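You operate a simulated robot arm through the tools that you are given. There is no shell and no other tool.

Carry out the task below with a simulated robot arm. There is one attempt and no reset: what you move stays moved.

Task
Spin-test bearing 75 and sort it by the reading.
Fine: one spin; GOOD tray if the dial reads in the green, else the reject box; switch the tester off at the end.

It is judged by the outcome, as a careful person would: the job done as asked, and still so three seconds after it is handed in. It fails if anything else is knocked over, pushed out of place, dropped, spilled or broken.

Robot
A 6-joint arm with a two-finger parallel gripper, fixed in place. Base frame: the origin is at the foot of the arm, x ahead of it, y to its left, z up; the work surface is at about z = 0.9. Lengths are in m, angles in rad, forces in N, time in s.
With the tool pointing down near the work surface it reaches from about 0.36 to 0.76 m from the base axis. Its first joint turns from -1.152 to 1.152 rad. Payload 2.45 kg.
The tool frame sits at the grasp point between the pads (the TCP): z along the fingers, y along the line on which they close. The tips reach 0.024 m beyond it. Largest opening 0.068 m; finger width 0.017, thickness 0.01; the body of the gripper, 0.04 by 0.07 m, starts 0.041 m behind the TCP.
Orientation is told as [roll, pitch, yaw] about the base's x, y, z axes, in that order, counted from this pose: with the fingers straight down and closing along the base's y, the tool's x points along the base's -x, its y along +y and its z along -z.

Tools
- The arm moves only by the tool send_rows. Its argument "plan" is text: rows parted by semicolons, each of 6 numbers parted by spaces: the shift along the tool's x, y, z in mm, then the turn, a rotation vector about the tool's x, y, z in rad. In form: dx dy dz ax ay az; .... A call has 1 to 20 rows; each row shifts and turns the commanded pose from where the row before left it, along the tool's axes as they then stand. "fingers" is the opening, from 0 (shut) to 1 (fully open), set as the call begins (left out, the last holds). Rows are played at 5 a second. More than 0.05 m and 0.15 rad between two rows, or a gripper value outside its range, and nothing of the call is played. A pose out of reach is approached as far as the arm can. The call stops where the force on the tool passes 80 N (or 10 N more than at its start, if that is more) or the arm is blocked; 0.2 s more then pass. The fingers move at their own pace (about 0.108 m/s each) and stop on an object; they squeeze with about 21 N. The grip force told is the motor's: it shows also when the fingers shut on nothing. Time passes only in rows, and 0.2 s behind the last, so rows that do not move let the fingers close. It gives the time, the measured TCP pose, the force on the tool (base axes), the opening and the grip force at its end, in the units of the frame above (readings bear some noise), with the torque about the TCP (base axes, N m) and any sound that the robot's microphone picked up.
- Cameras (640 x 400 px; columns grow to the right, rows downward): "scene" is fixed at [0.1491, 0.403, 1.4633]; the picture's right is [-0.90, -0.44, 0.00], its down [-0.26, 0.53, -0.81] and it looks along [0.36, -0.72, -0.59] (base axes); focal length 308 px, centre (320, 200). "wrist" rides on the gripper at [0.084, 0.011, -0.075] in the tool frame; the picture's right is [-0.13, 0.99, 0.00], its down [-0.60, -0.08, -0.79] and it looks along [-0.79, -0.10, 0.61] (tool axes); focal length 251 px, centre (320, 200). There is no depth. A picture from a camera that has moved, and an enlarged one, comes with that camera's place and axes in the base frame and with its lens.
- capture(camera): a new picture of that camera. The clock stands still meanwhile.
- inspect(camera, box): a new picture of the part [left, top, right, bottom] of that camera's present view, enlarged. The clock stands still meanwhile.
- hand_in(): hands the job in; it is judged then, once.

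Places have to be worked out from the pictures, the camera data and where the tool is seen. Open the gripper and draw the arm clear of the work before you hand the job in, unless the task says otherwise.

The tools are called by a JSON object that holds its "name" and its "arguments". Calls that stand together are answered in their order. send_rows: Moves the arm, as the interface text tells. Its arguments: {"type":"object","properties":{"plan":{"type":"string"},"fingers":{"type":"number"}},"required":["plan"]} The other tools are called the same way: capture (camera) takes a picture; inspect (camera, box) takes an enlarged picture of a part of a camera's view; hand_in () hands the job in.

At the start:

```text
time_s: 0.0
eef_pos: [0.4967, 0.0716, 1.2641]
orientation: [0.0, -0.002, 0.001]
wrist_force: [0.3, -0.5, 0.0]
wrist_torque: [0.0, 0.0, -0.01]
width: 0.068
grasp_force: 0.1
```

scene: 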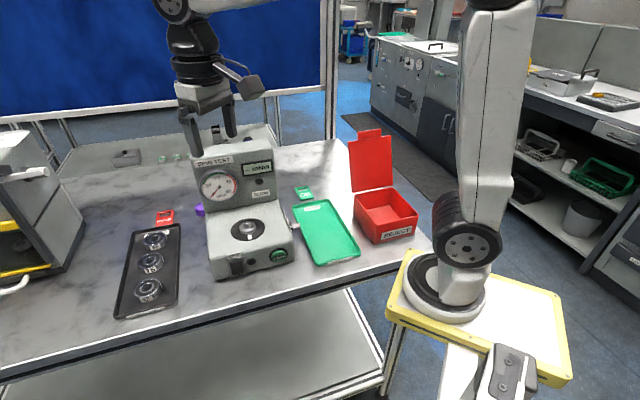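
wrist: 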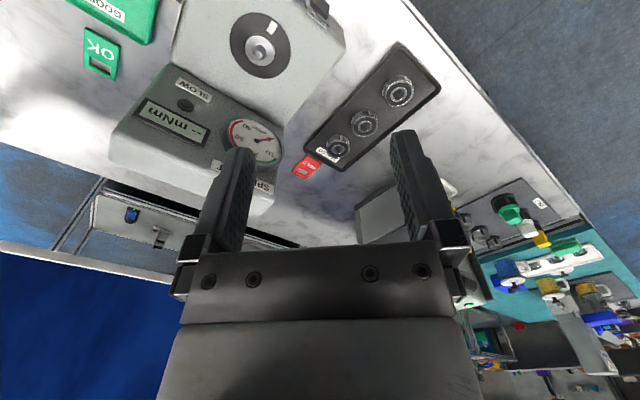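

I start by looking closely at the scene: the tester, the bearing tray and the labels.

{"name": "inspect", "arguments": {"camera": "scene", "box": [100, 200, 220, 330]}}

{"name": "inspect", "arguments": {"camera": "scene", "box": [180, 130, 310, 290]}}

{"name": "inspect", "arguments": {"camera": "scene", "box": [280, 120, 440, 280]}}

{"name": "inspect", "arguments": {"camera": "wrist", "box": [280, 40, 460, 200]}}

{"name": "inspect", "arguments": {"camera": "wrist", "box": [80, 0, 360, 200]}}

```text
3.08 times, centred on (160, 265) of scene
camera zoom: at [0.1491, 0.403, 1.4633], right [-0.9, -0.44, 0.0], down [-0.26, 0.53, -0.81], along [0.36, -0.72, -0.59], focal length 948 px, centre (812, 0)
```

zoom: 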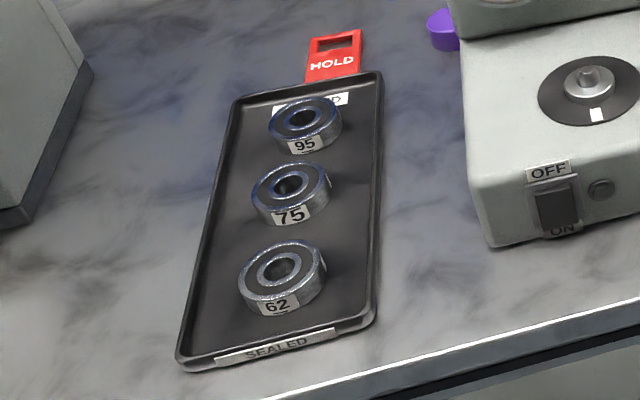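

```text
2.50 times, centred on (245, 210) of scene
camera zoom: at [0.1491, 0.403, 1.4633], right [-0.9, -0.44, 0.0], down [-0.26, 0.53, -0.81], along [0.36, -0.72, -0.59], focal length 770 px, centre (508, 175)
```

zoom: 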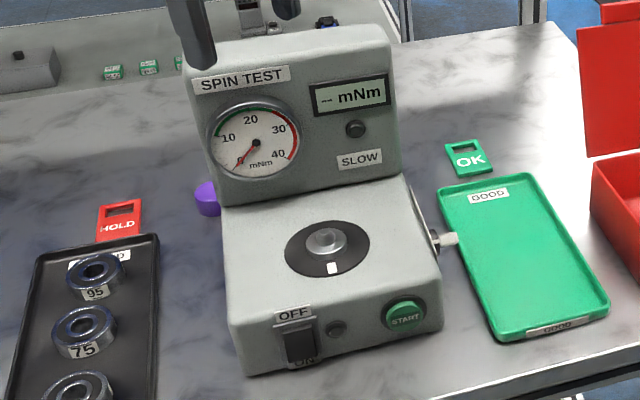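

```text
2.50 times, centred on (360, 200) of scene
camera zoom: at [0.1491, 0.403, 1.4633], right [-0.9, -0.44, 0.0], down [-0.26, 0.53, -0.81], along [0.36, -0.72, -0.59], focal length 770 px, centre (220, 200)
```

zoom: 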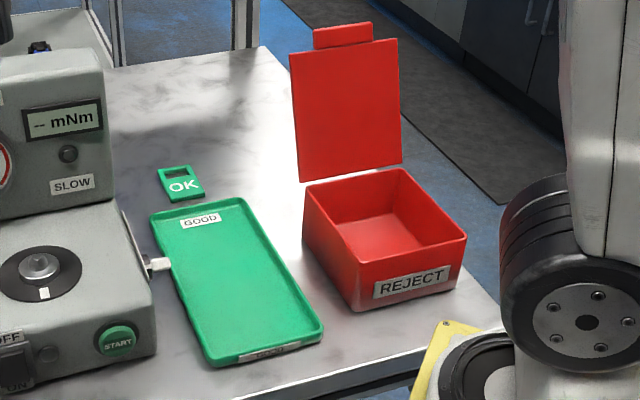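

```text
2.50 times, centred on (370, 120) of wrist
camera zoom: at [0.413, 0.083, 1.3389], right [0.13, 0.99, 0.0], down [0.6, -0.08, 0.79], along [0.79, -0.1, -0.61], focal length 629 px, centre (195, 400)
```

zoom: 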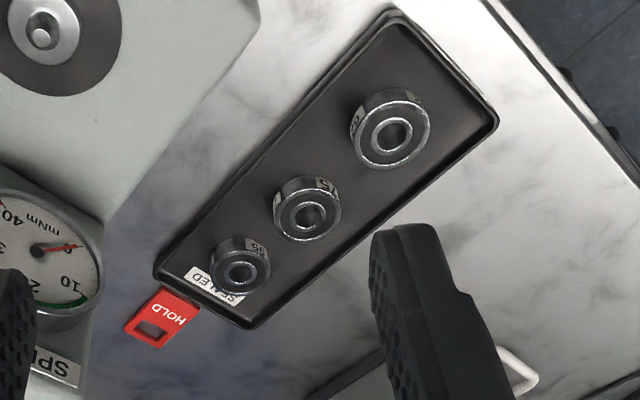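

```text
2.00 times, centred on (220, 100) of wrist
camera zoom: at [0.413, 0.083, 1.3389], right [0.13, 0.99, 0.0], down [0.6, -0.08, 0.79], along [0.79, -0.1, -0.61], focal length 503 px, centre (520, 400)
```

zoom: 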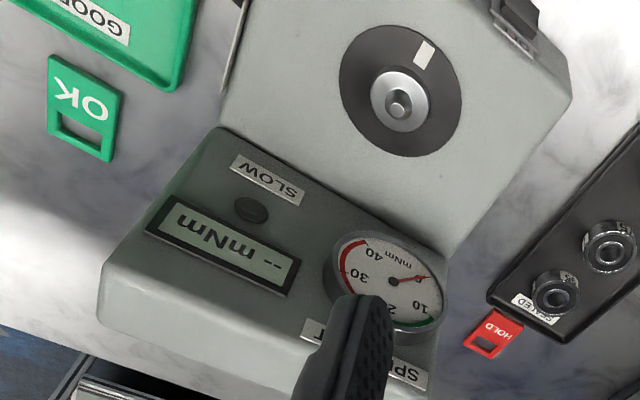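

The tester seems to be turned about 45° with its switch and START on the front. I put bearing 75 near (0.728, 0.134) and the spindle near (0.545, -0.01, 0.98). I'll move the wrist camera to face the tester's front and look closer.

{"name": "send_rows", "arguments": {"plan": "19 11.3 35.2 0 0 0;19 11.3 35.2 0 0 0;19 11.3 35.2 0 0 0;19 11.3 35.2 0 0 0;19 11.3 35.2 0 0 0;19 11.3 35.2 0 0 0;0 0 0 0 0 0.1327;0 0 0 0 0 0.1327;0 0 0 0 0 0.1327;0 0 0 0 0 0.1327;0 0 0 0 0 0.1327;0 0 0 0 0 0"}}

{"name": "capture", "arguments": {"camera": "wrist"}}

{"name": "capture", "arguments": {"camera": "scene"}}

```text
time_s: 2.6
eef_pos: [0.3849, 0.1389, 1.0527]
orientation: [-0.001, 0.001, -0.665]
wrist_force: [0.0, -0.6, 0.2]
wrist_torque: [0.0, 0.01, -0.03]
width: 0.0681
grasp_force: 0.0
```

```text
taken
camera wrist: at [0.3242, 0.2003, 1.1285], right [0.71, 0.7, 0.0], down [0.43, -0.43, 0.79], along [0.56, -0.57, -0.61], focal length 251 px, centre (320, 200)
```

wrist: 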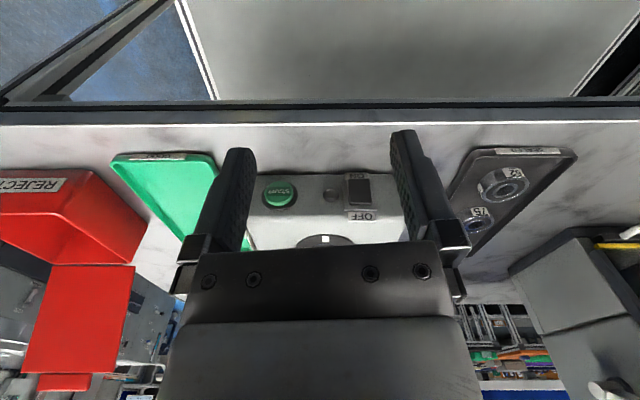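

```text
taken
```

scene: 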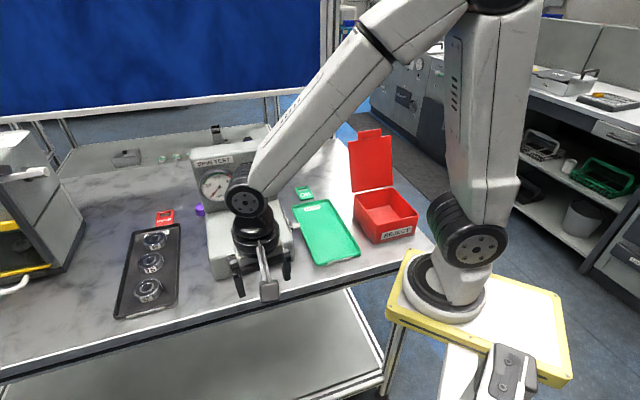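

{"name": "inspect", "arguments": {"camera": "wrist", "box": [240, 150, 420, 260]}}

{"name": "inspect", "arguments": {"camera": "wrist", "box": [430, 130, 590, 240]}}

```text
3.56 times, centred on (330, 205) of wrist
camera zoom: at [0.3242, 0.2003, 1.1285], right [0.71, 0.7, 0.0], down [0.43, -0.43, 0.79], along [0.56, -0.57, -0.61], focal length 894 px, centre (284, 182)
```

zoom: 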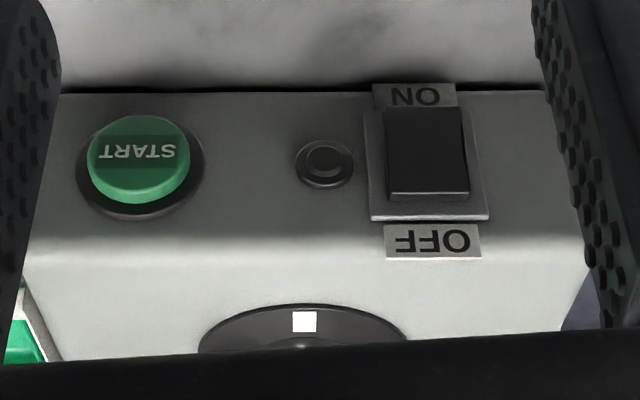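

```text
3.64 times, centred on (510, 185) of wrist
camera zoom: at [0.3242, 0.2003, 1.1285], right [0.71, 0.7, 0.0], down [0.43, -0.43, 0.79], along [0.56, -0.57, -0.61], focal length 914 px, centre (-371, 254)
```

zoom: 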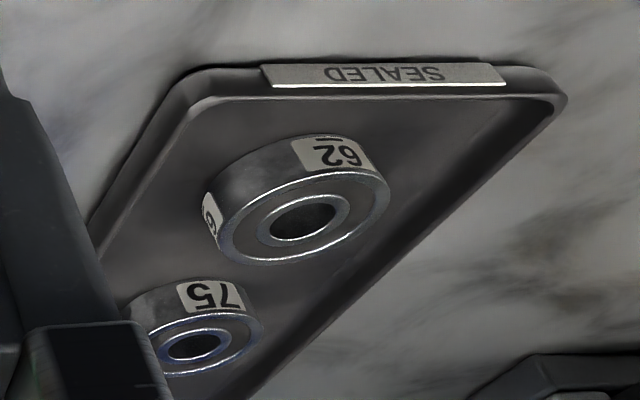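

The switch and START are on the vertical front face. I'll zoom in on the lever at the tester's side, the GOOD tray with its tag, and the tester's dial.

{"name": "inspect", "arguments": {"camera": "scene", "box": [276, 200, 324, 230]}}

{"name": "inspect", "arguments": {"camera": "scene", "box": [185, 140, 265, 220]}}

{"name": "inspect", "arguments": {"camera": "wrist", "box": [335, 165, 395, 225]}}

```text
13.33 times, centred on (300, 215) of scene
camera zoom: at [0.1491, 0.403, 1.4633], right [-0.9, -0.44, 0.0], down [-0.26, 0.53, -0.81], along [0.36, -0.72, -0.59], focal length 4106 px, centre (587, 0)
```

zoom: 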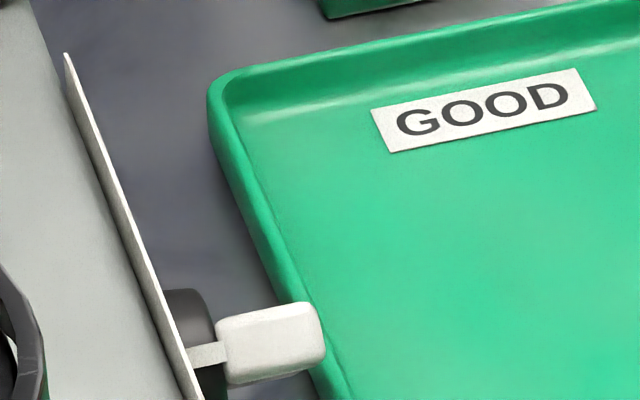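

```text
5.00 times, centred on (225, 180) of scene
camera zoom: at [0.1491, 0.403, 1.4633], right [-0.9, -0.44, 0.0], down [-0.26, 0.53, -0.81], along [0.36, -0.72, -0.59], focal length 1540 px, centre (795, 300)
```

zoom: 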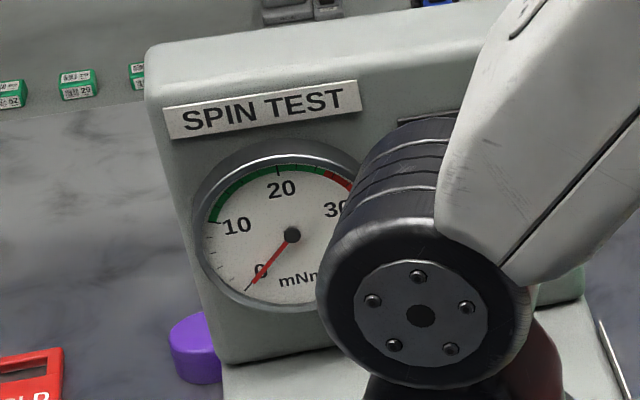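

```text
6.67 times, centred on (365, 195) of wrist
camera zoom: at [0.3242, 0.2003, 1.1285], right [0.71, 0.7, 0.0], down [0.43, -0.43, 0.79], along [0.56, -0.57, -0.61], focal length 1676 px, centre (20, 233)
```

zoom: 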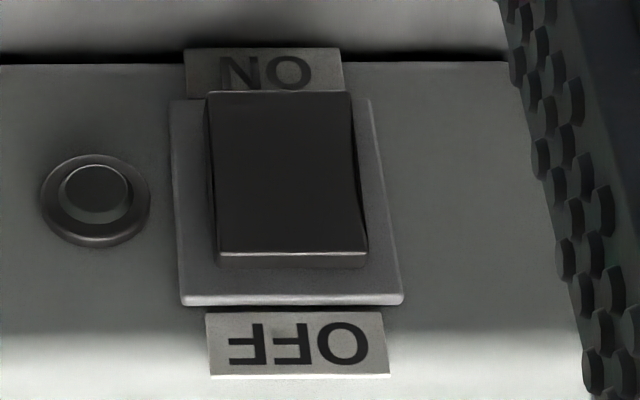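

The rocker's ON end sticks out, so the tester is off. The dial's green starts at about 10, and there is a lever with a white handle on the tester's GOOD-tray side. I'll bring the camera round to look at that side.

{"name": "send_rows", "arguments": {"plan": "0 0 -30 0 0 -0.133;0 0 -30 0 0 -0.133;0 0 -30 0 0 -0.133;0 0 -30 0 0 -0.133;0 0 -30 0 0 -0.133;4.4 -42.4 0 0 0 0;4.4 -42.4 0 0 0 0;4.4 -42.4 0 0 0 0;4.4 -42.4 0 0 0 0;4.4 -42.4 0 0 0 0;4.4 -42.4 0 0 0 0;4.4 -42.4 0 0 0 0;4.4 -42.4 0 0 0 0;0 0 11 0 0 -0.1297;0 0 11 0 0 -0.1297;0 0 11 0 0 -0.1297;0 0 11 0 0 -0.1297;0 0 11 0 0 -0.1297;0 0 11 0 0 -0.1297;0 0 11 0 0 -0.1297"}}

{"name": "capture", "arguments": {"camera": "wrist"}}

{"name": "capture", "arguments": {"camera": "scene"}}

```text
time_s: 6.8
eef_pos: [0.3532, -0.2007, 1.1236]
orientation: [0.0, 0.0, 0.911]
wrist_force: [-0.3, -0.2, 0.6]
wrist_torque: [0.0, 0.0, -0.03]
width: 0.0678
grasp_force: 0.1
out of reach, approached as far as the arm can: row 9
```

```text
taken
camera wrist: at [0.2926, -0.2598, 1.1996], right [-0.7, 0.71, 0.0], down [0.43, 0.43, 0.79], along [0.56, 0.56, -0.61], focal length 251 px, centre (320, 200)
```

wrist: 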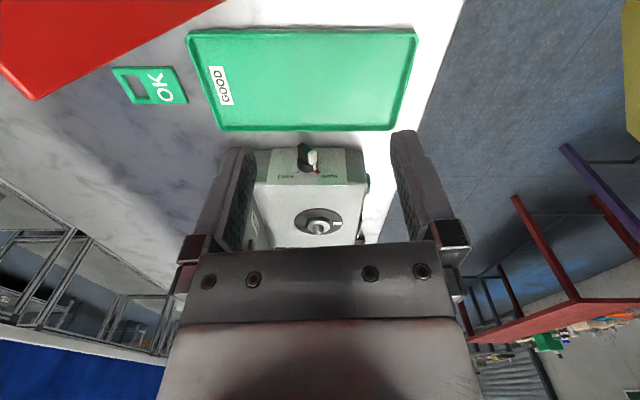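

```text
taken
```

scene: 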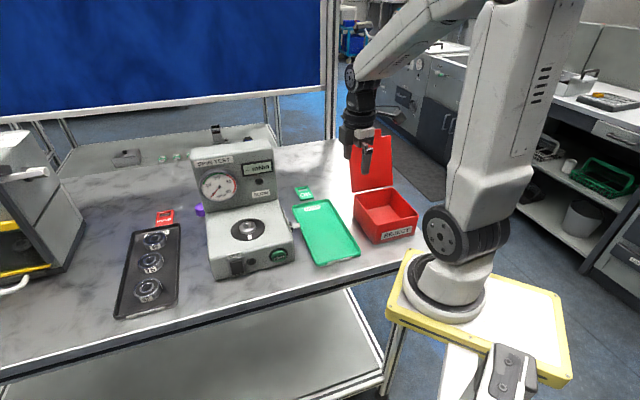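

The lever on that side has labels; I zoom in on them.

{"name": "inspect", "arguments": {"camera": "wrist", "box": [265, 140, 355, 195]}}

{"name": "inspect", "arguments": {"camera": "wrist", "box": [245, 140, 385, 250]}}

{"name": "inspect", "arguments": {"camera": "scene", "box": [185, 140, 285, 210]}}

```text
7.11 times, centred on (310, 168) of wrist
camera zoom: at [0.2926, -0.2598, 1.1996], right [-0.7, 0.71, 0.0], down [0.43, 0.43, 0.79], along [0.56, 0.56, -0.61], focal length 1788 px, centre (391, 431)
```

zoom: 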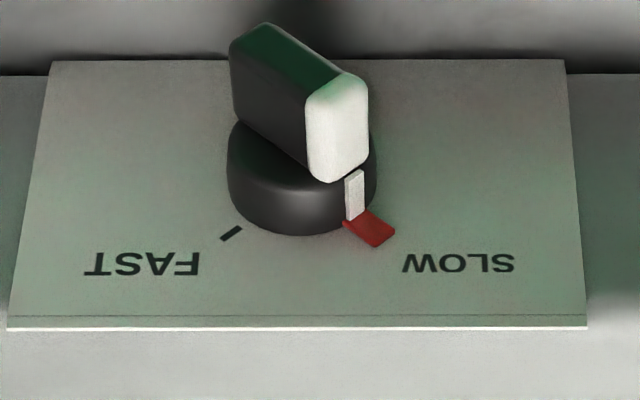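

```text
3.64 times, centred on (315, 195) of wrist
camera zoom: at [0.2926, -0.2598, 1.1996], right [-0.7, 0.71, 0.0], down [0.43, 0.43, 0.79], along [0.56, 0.56, -0.61], focal length 914 px, centre (338, 218)
```

zoom: 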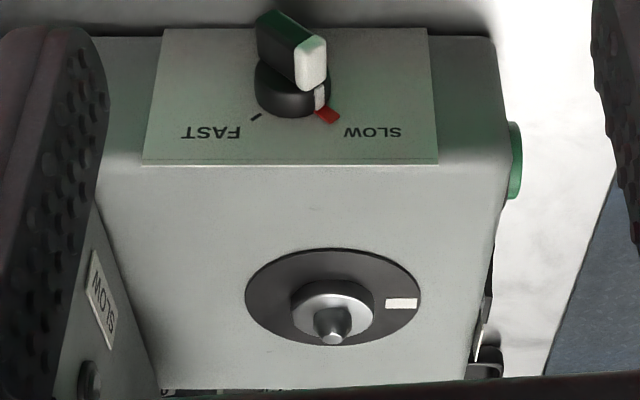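

```text
5.71 times, centred on (235, 175) of scene
camera zoom: at [0.1491, 0.403, 1.4633], right [-0.9, -0.44, 0.0], down [-0.26, 0.53, -0.81], along [0.36, -0.72, -0.59], focal length 1760 px, centre (806, 343)
```

zoom: 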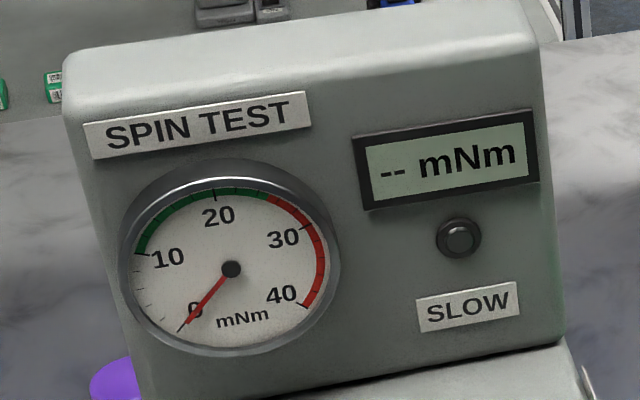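

The knob is a FAST/SLOW selector, now set to SLOW; the panel also has a SLOW lamp. I check for other controls or instructions: the purple item, the other side, and the area around.

{"name": "inspect", "arguments": {"camera": "scene", "box": [140, 190, 220, 240]}}

{"name": "inspect", "arguments": {"camera": "scene", "box": [100, 140, 200, 202]}}

{"name": "inspect", "arguments": {"camera": "scene", "box": [0, 120, 100, 300]}}

{"name": "inspect", "arguments": {"camera": "scene", "box": [280, 170, 380, 270]}}

{"name": "inspect", "arguments": {"camera": "wrist", "box": [100, 0, 440, 150]}}

```text
8.00 times, centred on (180, 215) of scene
camera zoom: at [0.1491, 0.403, 1.4633], right [-0.9, -0.44, 0.0], down [-0.26, 0.53, -0.81], along [0.36, -0.72, -0.59], focal length 2464 px, centre (1440, 80)
```

zoom: 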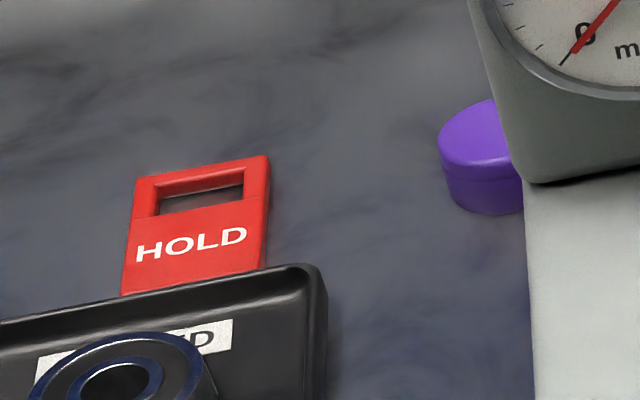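

```text
6.40 times, centred on (150, 171) of scene
camera zoom: at [0.1491, 0.403, 1.4633], right [-0.9, -0.44, 0.0], down [-0.26, 0.53, -0.81], along [0.36, -0.72, -0.59], focal length 1971 px, centre (1408, 386)
```

zoom: 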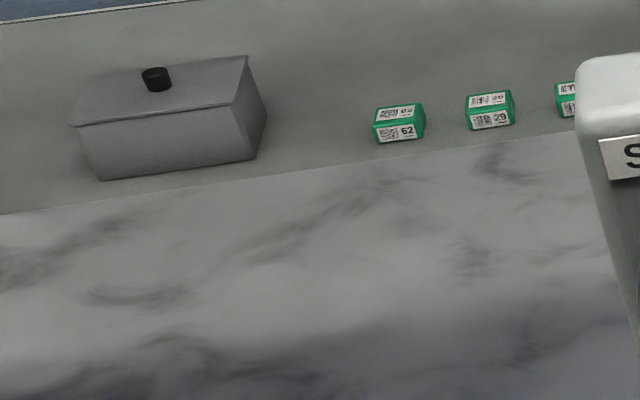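

```text
2.22 times, centred on (50, 210) of scene
camera zoom: at [0.1491, 0.403, 1.4633], right [-0.9, -0.44, 0.0], down [-0.26, 0.53, -0.81], along [0.36, -0.72, -0.59], focal length 684 px, centre (920, 178)
```

zoom: 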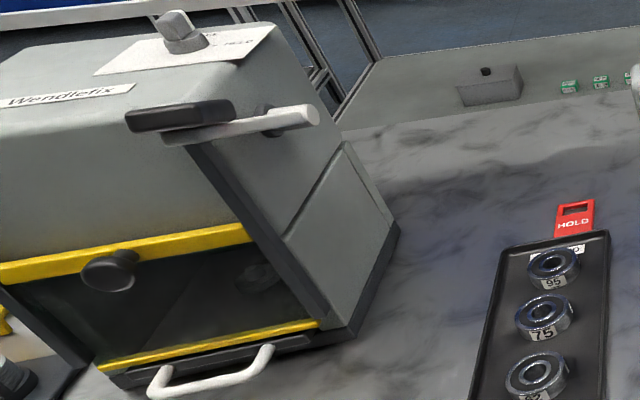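

```text
4.00 times, centred on (330, 220) of scene
camera zoom: at [0.1491, 0.403, 1.4633], right [-0.9, -0.44, 0.0], down [-0.26, 0.53, -0.81], along [0.36, -0.72, -0.59], focal length 1232 px, centre (280, 120)
```

zoom: 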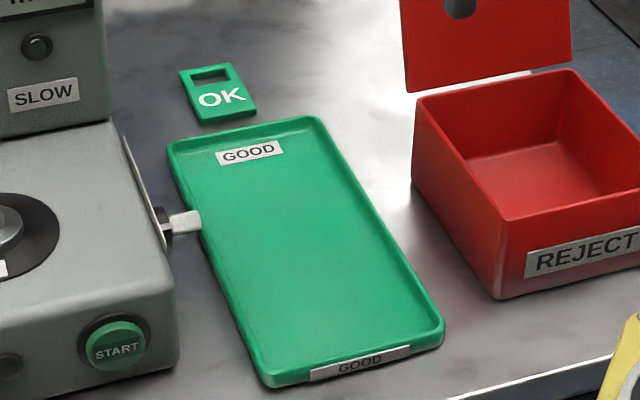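

```text
1.88 times, centred on (270, 75) of wrist
camera zoom: at [0.2926, -0.2598, 1.1996], right [-0.7, 0.71, 0.0], down [0.43, 0.43, 0.79], along [0.56, 0.56, -0.61], focal length 473 px, centre (414, 435)
```

zoom: 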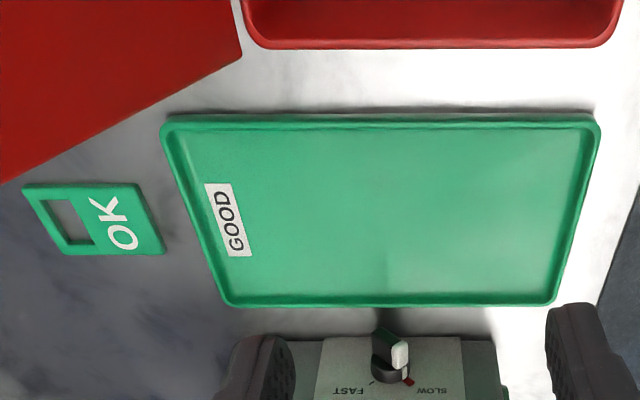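

The knob points at SLOW, the bearings' tray says SEALED, and the SLOW lamp is presumably lit only when powered. I'll switch on first, with shut fingers tilted forward at the ON end of the rocker (z≈0.918). For that I first bring the arm back high over the front.

{"name": "send_rows", "arguments": {"plan": "0 0 -8 0 0 0.13;0 0 -8 0 0 0.13;0 0 -8 0 0 0.13;0 0 -8 0 0 0.13;0 0 -8 0 0 0.13;0 0 -8 0 0 0.13;0 0 -8 0 0 0.13;-12.1 43.8 0 0 0 0;-12.1 43.8 0 0 0 0;-12.1 43.8 0 0 0 0;-12.1 43.8 0 0 0 0;-12.1 43.8 0 0 0 0;-12.1 43.8 0 0 0 0;-12.1 43.8 0 0 0 0;-12.1 43.8 0 0 0 0", "fingers": 0}}

```text
time_s: 10.0
eef_pos: [0.4504, 0.1499, 1.1811]
orientation: [-0.001, -0.002, -0.003]
wrist_force: [0.8, -0.2, 0.6]
wrist_torque: [-0.02, -0.02, -0.02]
width: 0.0
grasp_force: 21.2
```

The arm is at (0.450, 0.150, 1.181), yaw 0, with the fingers shut. Next I turn to yaw -0.785, tilt 0.5 rad forward and come down in front of the switch, still about 4 cm away.

{"name": "send_rows", "arguments": {"plan": "0 0 0 0 0 0.1303;0 0 0 0 0 0.1303;0 0 0 0 0 0.1303;0 0 0 0 0 0.1303;0 0 0 0 0 0.1303;0 0 0 0 0 0.1303;0 0 0 0 -0.125 0;0 0 0 0 -0.125 0;0 0 0 0 -0.125 0;0 0 0 0 -0.125 0;14.06 -0.8 42.5 0 0 0;14.06 -0.8 42.5 0 0 0;14.06 -0.8 42.5 0 0 0;14.06 -0.8 42.5 0 0 0;14.06 -0.8 42.5 0 0 0;0 0 0 0 0 0"}}

{"name": "capture", "arguments": {"camera": "wrist"}}

{"name": "inspect", "arguments": {"camera": "scene", "box": [180, 200, 320, 310]}}

```text
time_s: 13.4
eef_pos: [0.4764, 0.118, 0.957]
orientation: [0.002, -0.498, -0.784]
wrist_force: [-0.6, 0.2, -0.1]
wrist_torque: [-0.02, -0.02, -0.01]
width: 0.0002
grasp_force: 21.1
```

```text
taken
camera wrist: at [0.4063, 0.2045, 0.9839], right [0.78, 0.62, 0.06], down [0.05, -0.16, 0.99], along [0.62, -0.77, -0.16], focal length 251 px, centre (320, 200)
```

wrist: 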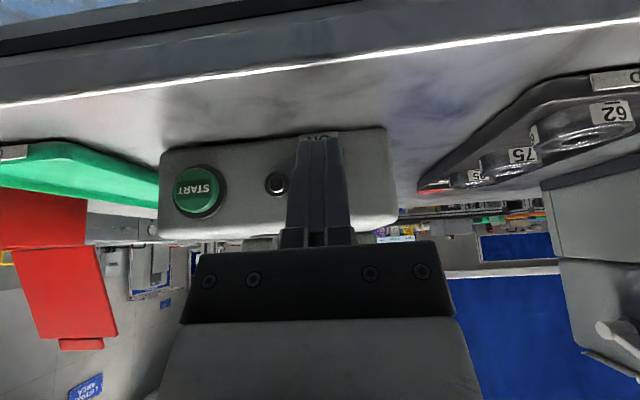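

```text
3.64 times, centred on (250, 255) of scene
camera zoom: at [0.1492, 0.403, 1.4633], right [-0.9, -0.44, 0.0], down [-0.26, 0.53, -0.81], along [0.36, -0.72, -0.59], focal length 1120 px, centre (574, 0)
```

zoom: 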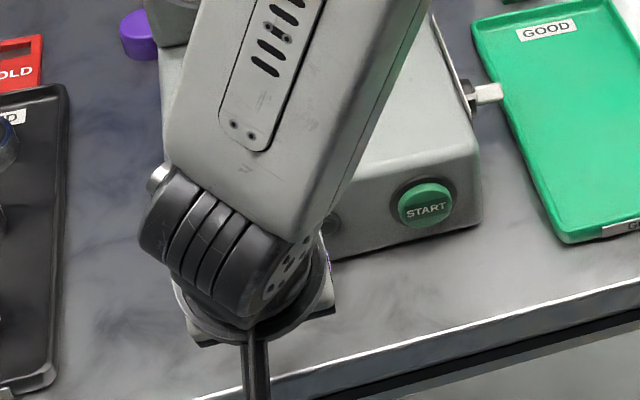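

The fingers are in front of the rocker, about 4 cm off. I zoom in to see the rocker's height relative to the tip and how far START sticks out.

{"name": "inspect", "arguments": {"camera": "wrist", "box": [260, 120, 380, 250]}}

{"name": "inspect", "arguments": {"camera": "wrist", "box": [150, 130, 400, 250]}}

{"name": "inspect", "arguments": {"camera": "wrist", "box": [400, 60, 640, 210]}}

```text
3.08 times, centred on (320, 185) of wrist
camera zoom: at [0.4063, 0.2045, 0.9839], right [0.78, 0.62, 0.06], down [0.05, -0.16, 0.99], along [0.62, -0.77, -0.16], focal length 774 px, centre (320, 246)
```

zoom: 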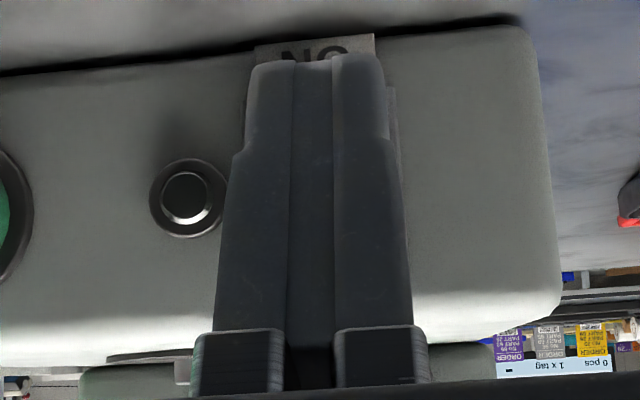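

```text
2.56 times, centred on (275, 190) of wrist
camera zoom: at [0.4063, 0.2045, 0.9839], right [0.78, 0.62, 0.06], down [0.05, -0.16, 0.99], along [0.62, -0.77, -0.16], focal length 644 px, centre (435, 226)
```

zoom: 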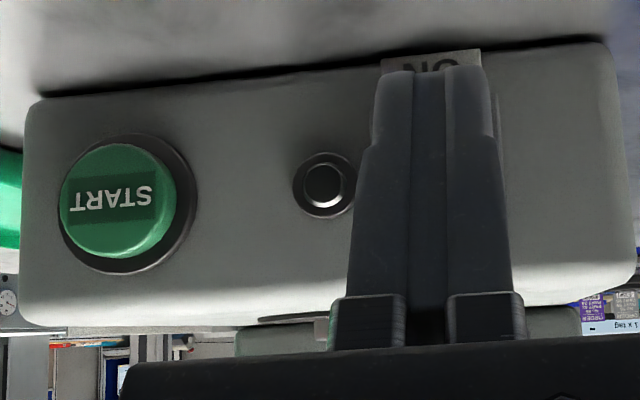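

```text
2.67 times, centred on (520, 135) of wrist
camera zoom: at [0.4063, 0.2045, 0.9839], right [0.78, 0.62, 0.06], down [0.05, -0.16, 0.99], along [0.62, -0.77, -0.16], focal length 670 px, centre (-213, 373)
```

zoom: 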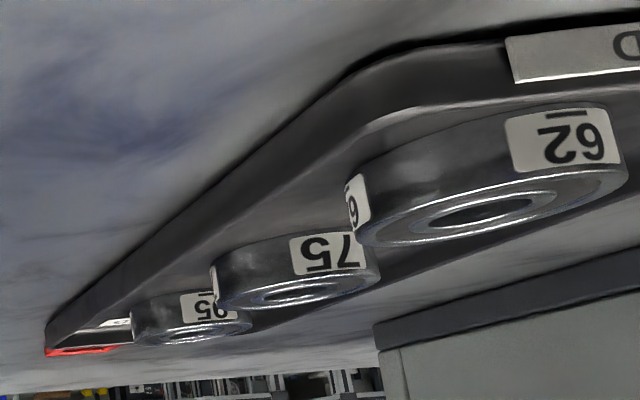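

The rocker spans about z 0.9165–0.9525 and its ON end stands out to about q≈0.32. I lower the tip to z≈0.920 and come close to the face, stopping short of touching.

{"name": "send_rows", "arguments": {"plan": "4.8 0 8.8 0 0 0;4.8 0 8.8 0 0 0;-11.7 0 6.4 0 0 0;-11.7 0 6.4 0 0 0;-11.7 0 6.4 0 0 0;0 0 0 0 0 0"}}

{"name": "inspect", "arguments": {"camera": "wrist", "box": [220, 100, 420, 260]}}

```text
time_s: 14.8
eef_pos: [0.5049, 0.0909, 0.9398]
orientation: [0.001, -0.499, -0.782]
wrist_force: [0.1, 0.0, 0.2]
wrist_torque: [0.01, 0.0, 0.01]
width: 0.0003
grasp_force: 21.5
```

```text
2.50 times, centred on (320, 180) of wrist
camera zoom: at [0.4338, 0.1764, 0.966], right [0.78, 0.62, 0.06], down [0.05, -0.16, 0.99], along [0.62, -0.77, -0.16], focal length 629 px, centre (320, 250)
```

zoom: 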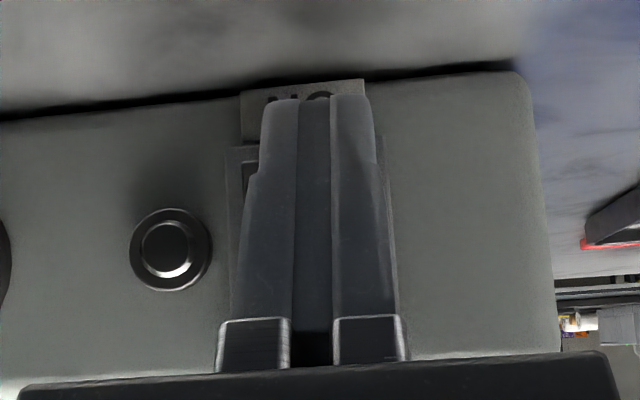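

The tip is about 1 cm short of the rocker and near its ON end. I lower 2 mm and press forward in small steps, watching the force and sound.

{"name": "send_rows", "arguments": {"plan": "0.96 0 1.76 0 0 0;-3.5 0 1.9 0 0 0;-1.76 0 0.96 0 0 0;-1.76 0 0.96 0 0 0;-0.88 0 0.48 0 0 0;0 0 0 0 0 0"}}

```text
time_s: 16.2
eef_pos: [0.509, 0.0864, 0.9358]
orientation: [0.003, -0.496, -0.78]
wrist_force: [-23.3, 29.7, -6.8]
wrist_torque: [0.41, 0.52, -0.08]
width: 0.0
grasp_force: 21.0
heard: click
```

A click was heard and the force rose. I back straight off and look at the rocker and the panel.

{"name": "send_rows", "arguments": {"plan": "8.8 0 -4.8 0 0 0;17.6 0 -9.6 0 0 0;26.4 0 -14.4 0 0 0;20 0 -36.7 0 0 0;20 0 -36.7 0 0 0;20 0 -36.7 0 0 0"}}

{"name": "capture", "arguments": {"camera": "wrist"}}

{"name": "capture", "arguments": {"camera": "scene"}}

```text
time_s: 17.6
eef_pos: [0.3927, 0.2036, 1.0055]
orientation: [0.0, -0.5, -0.783]
wrist_force: [-0.5, 0.0, 0.6]
wrist_torque: [-0.02, -0.02, 0.01]
width: 0.0
grasp_force: 21.3
```

```text
taken
camera wrist: at [0.322, 0.2887, 1.0313], right [0.78, 0.62, 0.06], down [0.05, -0.16, 0.99], along [0.62, -0.77, -0.16], focal length 251 px, centre (320, 200)
```

wrist: 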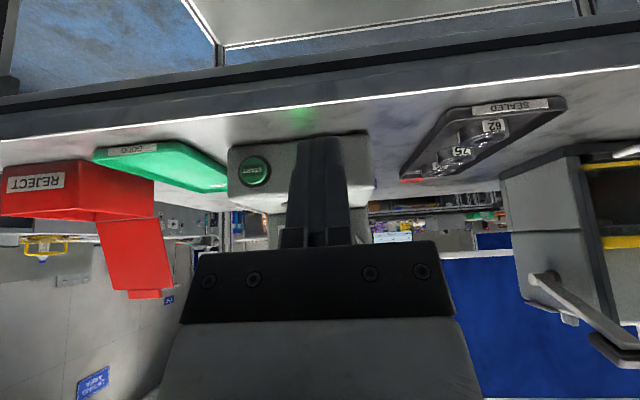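

```text
taken
```

scene: 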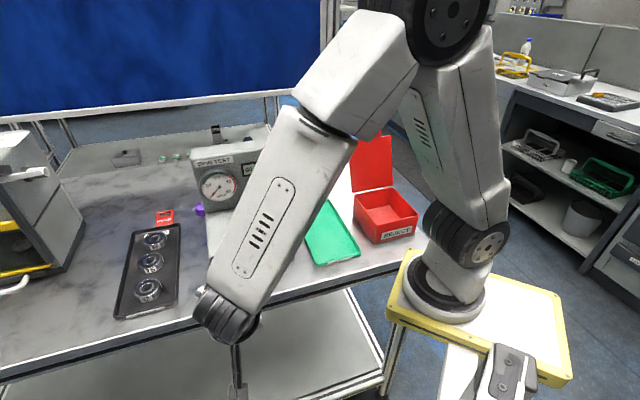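

The click switched it on; the power lamp throws a green glow on the table. I level the tool and carry it, open, to a look-down spot above bearing 75, which also clears the scene camera's view of the panel.

{"name": "send_rows", "arguments": {"plan": "0 0 0 0 0.125 0;0 0 0 0 0.125 0;0 0 0 0 0.125 0;0 0 0 0 0.125 0;0 0 -37 0 0 0;0 0 -37 0 0 0;-35.75 23.5 0 0 0 0;-35.75 23.5 0 0 0 0;-35.75 23.5 0 0 0 0;-35.75 23.5 0 0 0 0;-35.75 23.5 0 0 0 0;-35.75 23.5 0 0 0 0;-35.75 23.5 0 0 0 0;-35.75 23.5 0 0 0 0;0 0 0 0 0 0", "fingers": 1}}

{"name": "capture", "arguments": {"camera": "wrist"}}

{"name": "capture", "arguments": {"camera": "scene"}}

{"name": "inspect", "arguments": {"camera": "scene", "box": [185, 140, 305, 280]}}

```text
time_s: 20.8
eef_pos: [0.728, 0.1337, 1.0792]
orientation: [-0.002, -0.001, -0.782]
wrist_force: [0.3, 0.9, -0.9]
wrist_torque: [0.01, -0.01, -0.01]
width: 0.0679
grasp_force: 0.1
```

```text
taken
camera wrist: at [0.6764, 0.2015, 1.1544], right [0.79, 0.61, 0.0], down [0.37, -0.48, 0.79], along [0.48, -0.63, -0.61], focal length 251 px, centre (320, 200)
```

wrist: 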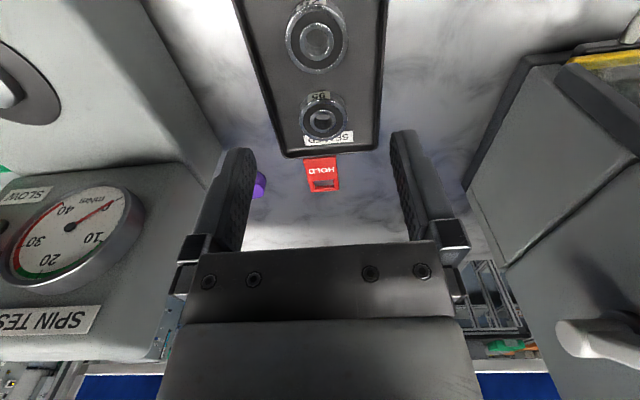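

```text
taken
```

scene: 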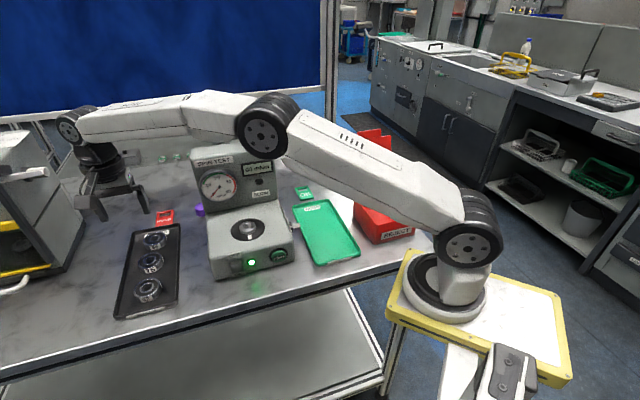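

```text
2.86 times, centred on (245, 210) of scene
camera zoom: at [0.1492, 0.403, 1.4633], right [-0.9, -0.44, 0.0], down [-0.26, 0.53, -0.81], along [0.36, -0.72, -0.59], focal length 880 px, centre (534, 171)
```

zoom: 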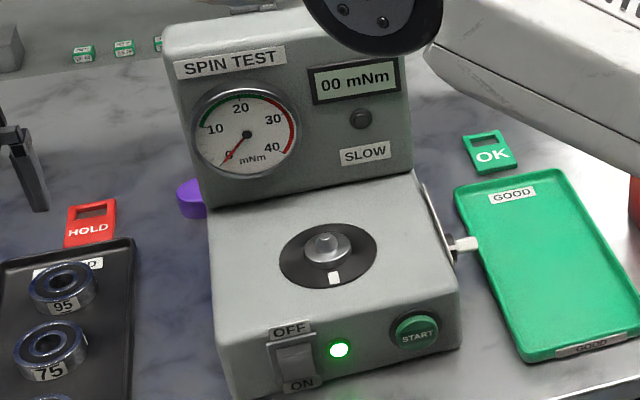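

The tester is on: the power lamp is green and the display reads 00 mNm, while the SLOW lamp on the panel is dark. Before spinning I look for anything written about the speed setting, zooming on the knob, the panel and nearby labels.

{"name": "inspect", "arguments": {"camera": "scene", "box": [280, 215, 310, 235]}}

{"name": "inspect", "arguments": {"camera": "scene", "box": [245, 150, 285, 205]}}

{"name": "inspect", "arguments": {"camera": "wrist", "box": [0, 160, 170, 370]}}

{"name": "inspect", "arguments": {"camera": "wrist", "box": [230, 0, 400, 200]}}

{"name": "inspect", "arguments": {"camera": "scene", "box": [0, 120, 80, 200]}}

```text
16.00 times, centred on (295, 225) of scene
camera zoom: at [0.1492, 0.403, 1.4633], right [-0.9, -0.44, 0.0], down [-0.26, 0.53, -0.81], along [0.36, -0.72, -0.59], focal length 4927 px, centre (720, -200)
```

zoom: 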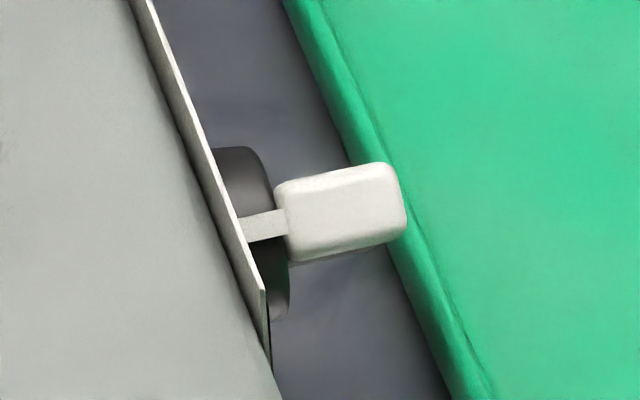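

```text
7.27 times, centred on (265, 178) of scene
camera zoom: at [0.1492, 0.403, 1.4633], right [-0.9, -0.44, 0.0], down [-0.26, 0.53, -0.81], along [0.36, -0.72, -0.59], focal length 2240 px, centre (720, 364)
```

zoom: 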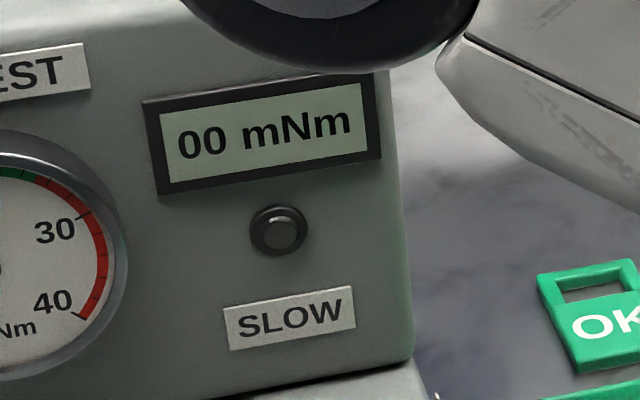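

```text
1.90 times, centred on (85, 265) of wrist
camera zoom: at [0.6764, 0.2015, 1.1544], right [0.79, 0.61, 0.0], down [0.37, -0.48, 0.79], along [0.48, -0.63, -0.61], focal length 479 px, centre (768, 76)
```

zoom: 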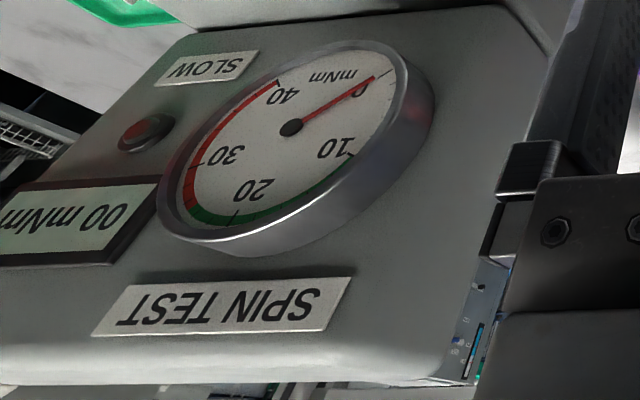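

```text
2.00 times, centred on (315, 100) of wrist
camera zoom: at [0.6764, 0.2015, 1.1544], right [0.79, 0.61, 0.0], down [0.37, -0.48, 0.79], along [0.48, -0.63, -0.61], focal length 503 px, centre (330, 400)
```

zoom: 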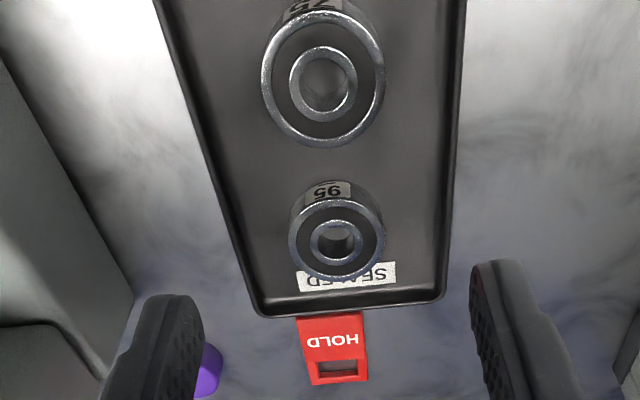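

```text
5.00 times, centred on (40, 160) of scene
camera zoom: at [0.1492, 0.403, 1.4633], right [-0.9, -0.44, 0.0], down [-0.26, 0.53, -0.81], along [0.36, -0.72, -0.59], focal length 1540 px, centre (1720, 400)
```

zoom: 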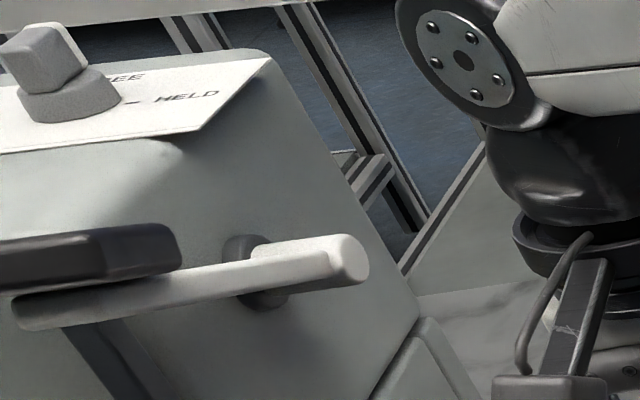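

No written rule shows up yet. I look at the purple item, the tester's visible faces and the Wendlefix knob for comparison.

{"name": "inspect", "arguments": {"camera": "wrist", "box": [0, 0, 240, 180]}}

{"name": "inspect", "arguments": {"camera": "wrist", "box": [240, 150, 310, 220]}}

{"name": "inspect", "arguments": {"camera": "scene", "box": [0, 120, 40, 160]}}

{"name": "inspect", "arguments": {"camera": "scene", "box": [205, 240, 305, 285]}}

```text
2.22 times, centred on (120, 90) of wrist
camera zoom: at [0.6764, 0.2015, 1.1544], right [0.79, 0.61, 0.0], down [0.37, -0.48, 0.79], along [0.48, -0.63, -0.61], focal length 559 px, centre (764, 444)
```

zoom: 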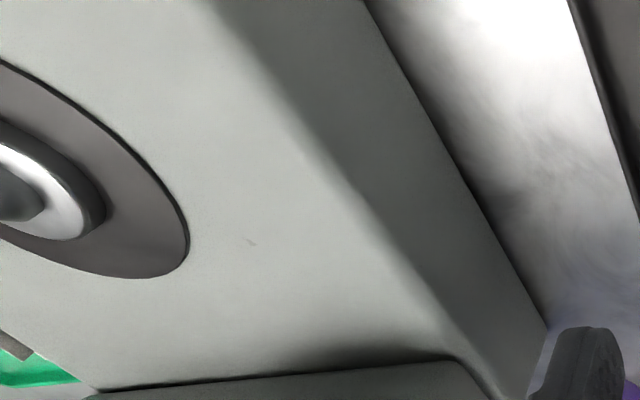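

```text
5.71 times, centred on (275, 185) of wrist
camera zoom: at [0.6764, 0.2015, 1.1544], right [0.79, 0.61, 0.0], down [0.37, -0.48, 0.79], along [0.48, -0.63, -0.61], focal length 1437 px, centre (577, 286)
```

zoom: 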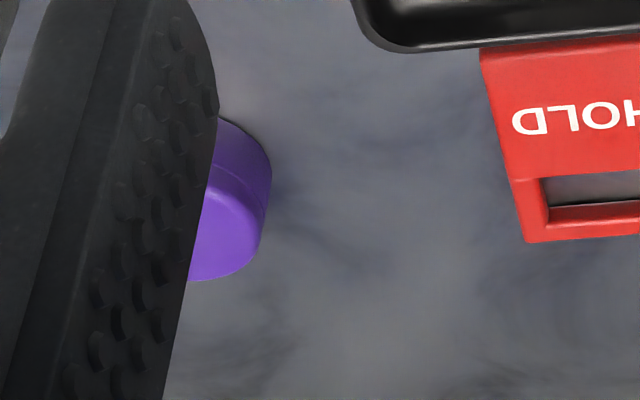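

```text
10.00 times, centred on (20, 140) of scene
camera zoom: at [0.1492, 0.403, 1.4633], right [-0.9, -0.44, 0.0], down [-0.26, 0.53, -0.81], along [0.36, -0.72, -0.59], focal length 3079 px, centre (3320, 800)
```

zoom: 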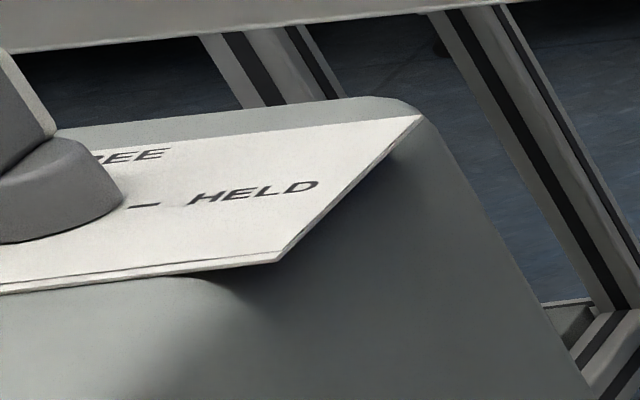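

```text
6.40 times, centred on (255, 262) of scene
camera zoom: at [0.1492, 0.403, 1.4633], right [-0.9, -0.44, 0.0], down [-0.26, 0.53, -0.81], along [0.36, -0.72, -0.59], focal length 1971 px, centre (736, -200)
```

zoom: 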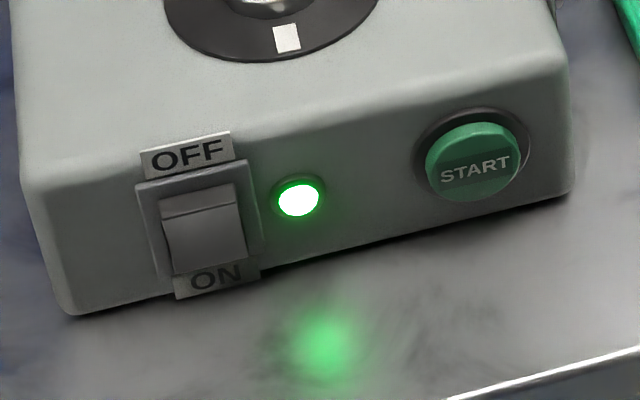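

The rocker shows ON and nothing else is written about speed. I'll leave the selector as found for now and measure bearing 75 precisely from above before going down.

{"name": "inspect", "arguments": {"camera": "wrist", "box": [260, 0, 380, 80]}}

```text
5.00 times, centred on (320, 40) of wrist
camera zoom: at [0.6764, 0.2015, 1.1544], right [0.79, 0.61, 0.0], down [0.37, -0.48, 0.79], along [0.48, -0.63, -0.61], focal length 1257 px, centre (320, 1000)
```

zoom: 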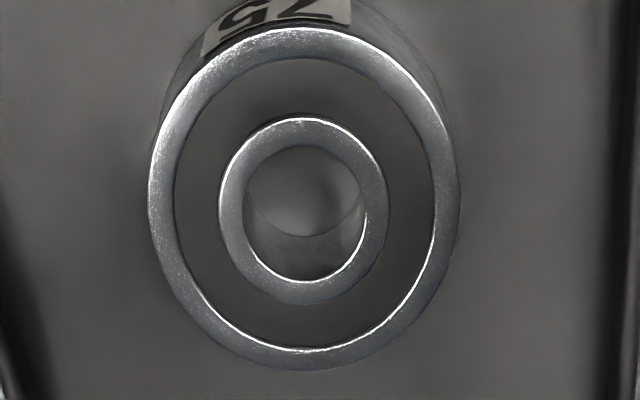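

Bearing 75 is about 2.5 mm ahead and 3 mm to the side of the tool axis; its outer diameter is about 52.7 mm, its bore about 21 mm and its top is at z≈0.921. I correct that, narrow the opening slightly and come down to z≈0.969 to check.

{"name": "send_rows", "arguments": {"plan": "-2.4 -3 30 0 0 0;0 0 40 0 0 0;0 0 40 0 0 0;0 0 0 0 0 0", "fingers": 0.93}}

{"name": "capture", "arguments": {"camera": "wrist"}}

{"name": "inspect", "arguments": {"camera": "wrist", "box": [200, 20, 440, 170]}}

{"name": "inspect", "arguments": {"camera": "scene", "box": [100, 180, 220, 330]}}

```text
time_s: 21.8
eef_pos: [0.7274, 0.1279, 0.9688]
orientation: [0.0, 0.0, -0.785]
wrist_force: [0.9, 0.9, 0.3]
wrist_torque: [0.02, 0.0, 0.0]
width: 0.0631
grasp_force: 0.1
```

```text
taken
camera wrist: at [0.6748, 0.1954, 1.0432], right [0.79, 0.61, 0.0], down [0.37, -0.48, 0.79], along [0.49, -0.63, -0.61], focal length 251 px, centre (320, 200)
```

wrist: 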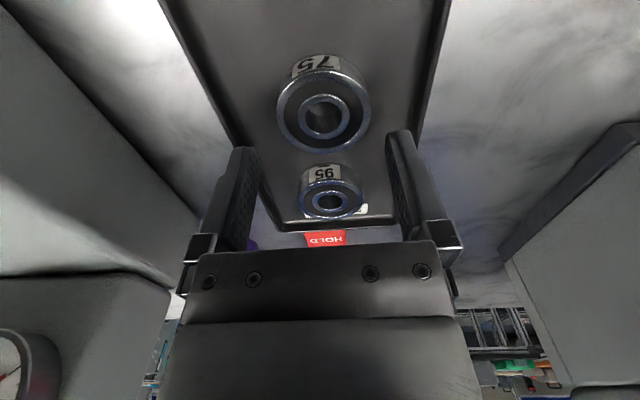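

```text
2.67 times, centred on (320, 95) of wrist
camera zoom: at [0.6748, 0.1954, 1.0432], right [0.79, 0.61, 0.0], down [0.37, -0.48, 0.79], along [0.49, -0.63, -0.61], focal length 670 px, centre (320, 480)
```

zoom: 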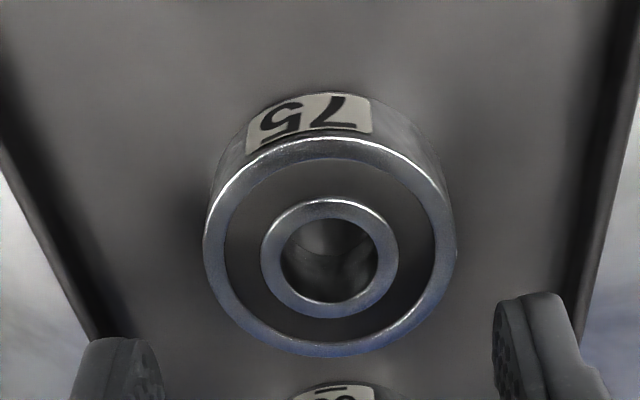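

```text
2.67 times, centred on (160, 255) of scene
camera zoom: at [0.1491, 0.403, 1.4633], right [-0.9, -0.44, 0.0], down [-0.26, 0.53, -0.81], along [0.36, -0.72, -0.59], focal length 821 px, centre (747, 53)
```

zoom: 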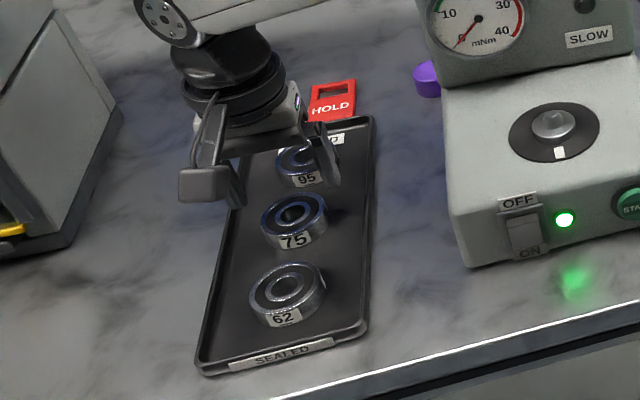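

The bearing is now within about 2 mm of the tool axis, and I re-estimate its top at z≈0.924. I trim the position and lower to TCP z≈0.940 (tips ≈0.916) to check how the fingers straddle it.

{"name": "send_rows", "arguments": {"plan": "2 1.2 9 0 0 0;0 0 10 0 0 0;0 0 10 0 0 0;0 0 0 0 0 0"}}

{"name": "capture", "arguments": {"camera": "wrist"}}

{"name": "inspect", "arguments": {"camera": "scene", "box": [110, 200, 200, 290]}}

```text
time_s: 22.8
eef_pos: [0.7279, 0.1306, 0.941]
orientation: [0.001, -0.001, -0.783]
wrist_force: [-0.4, 0.0, 0.0]
wrist_torque: [0.0, 0.0, 0.01]
width: 0.0632
grasp_force: 0.0
```

```text
taken
camera wrist: at [0.6752, 0.1986, 1.0159], right [0.79, 0.61, 0.0], down [0.37, -0.48, 0.79], along [0.49, -0.63, -0.61], focal length 251 px, centre (320, 200)
```

wrist: 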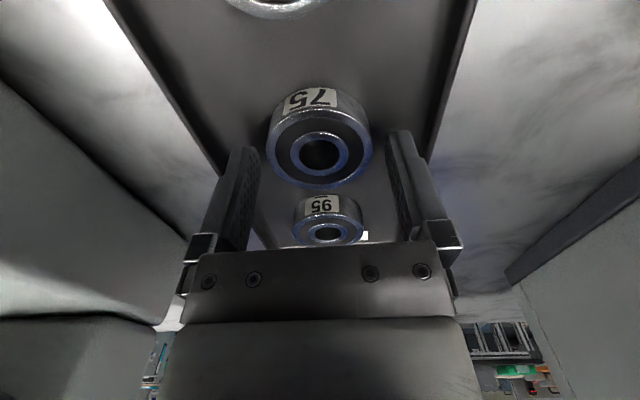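

```text
4.44 times, centred on (155, 245) of scene
camera zoom: at [0.1491, 0.403, 1.4633], right [-0.9, -0.44, 0.0], down [-0.26, 0.53, -0.81], along [0.36, -0.72, -0.59], focal length 1369 px, centre (1053, 0)
```

zoom: 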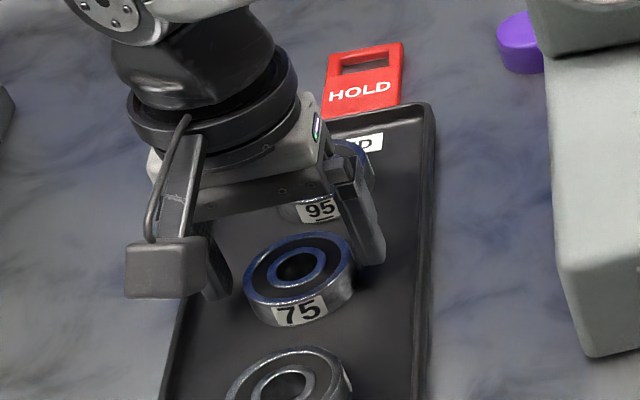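

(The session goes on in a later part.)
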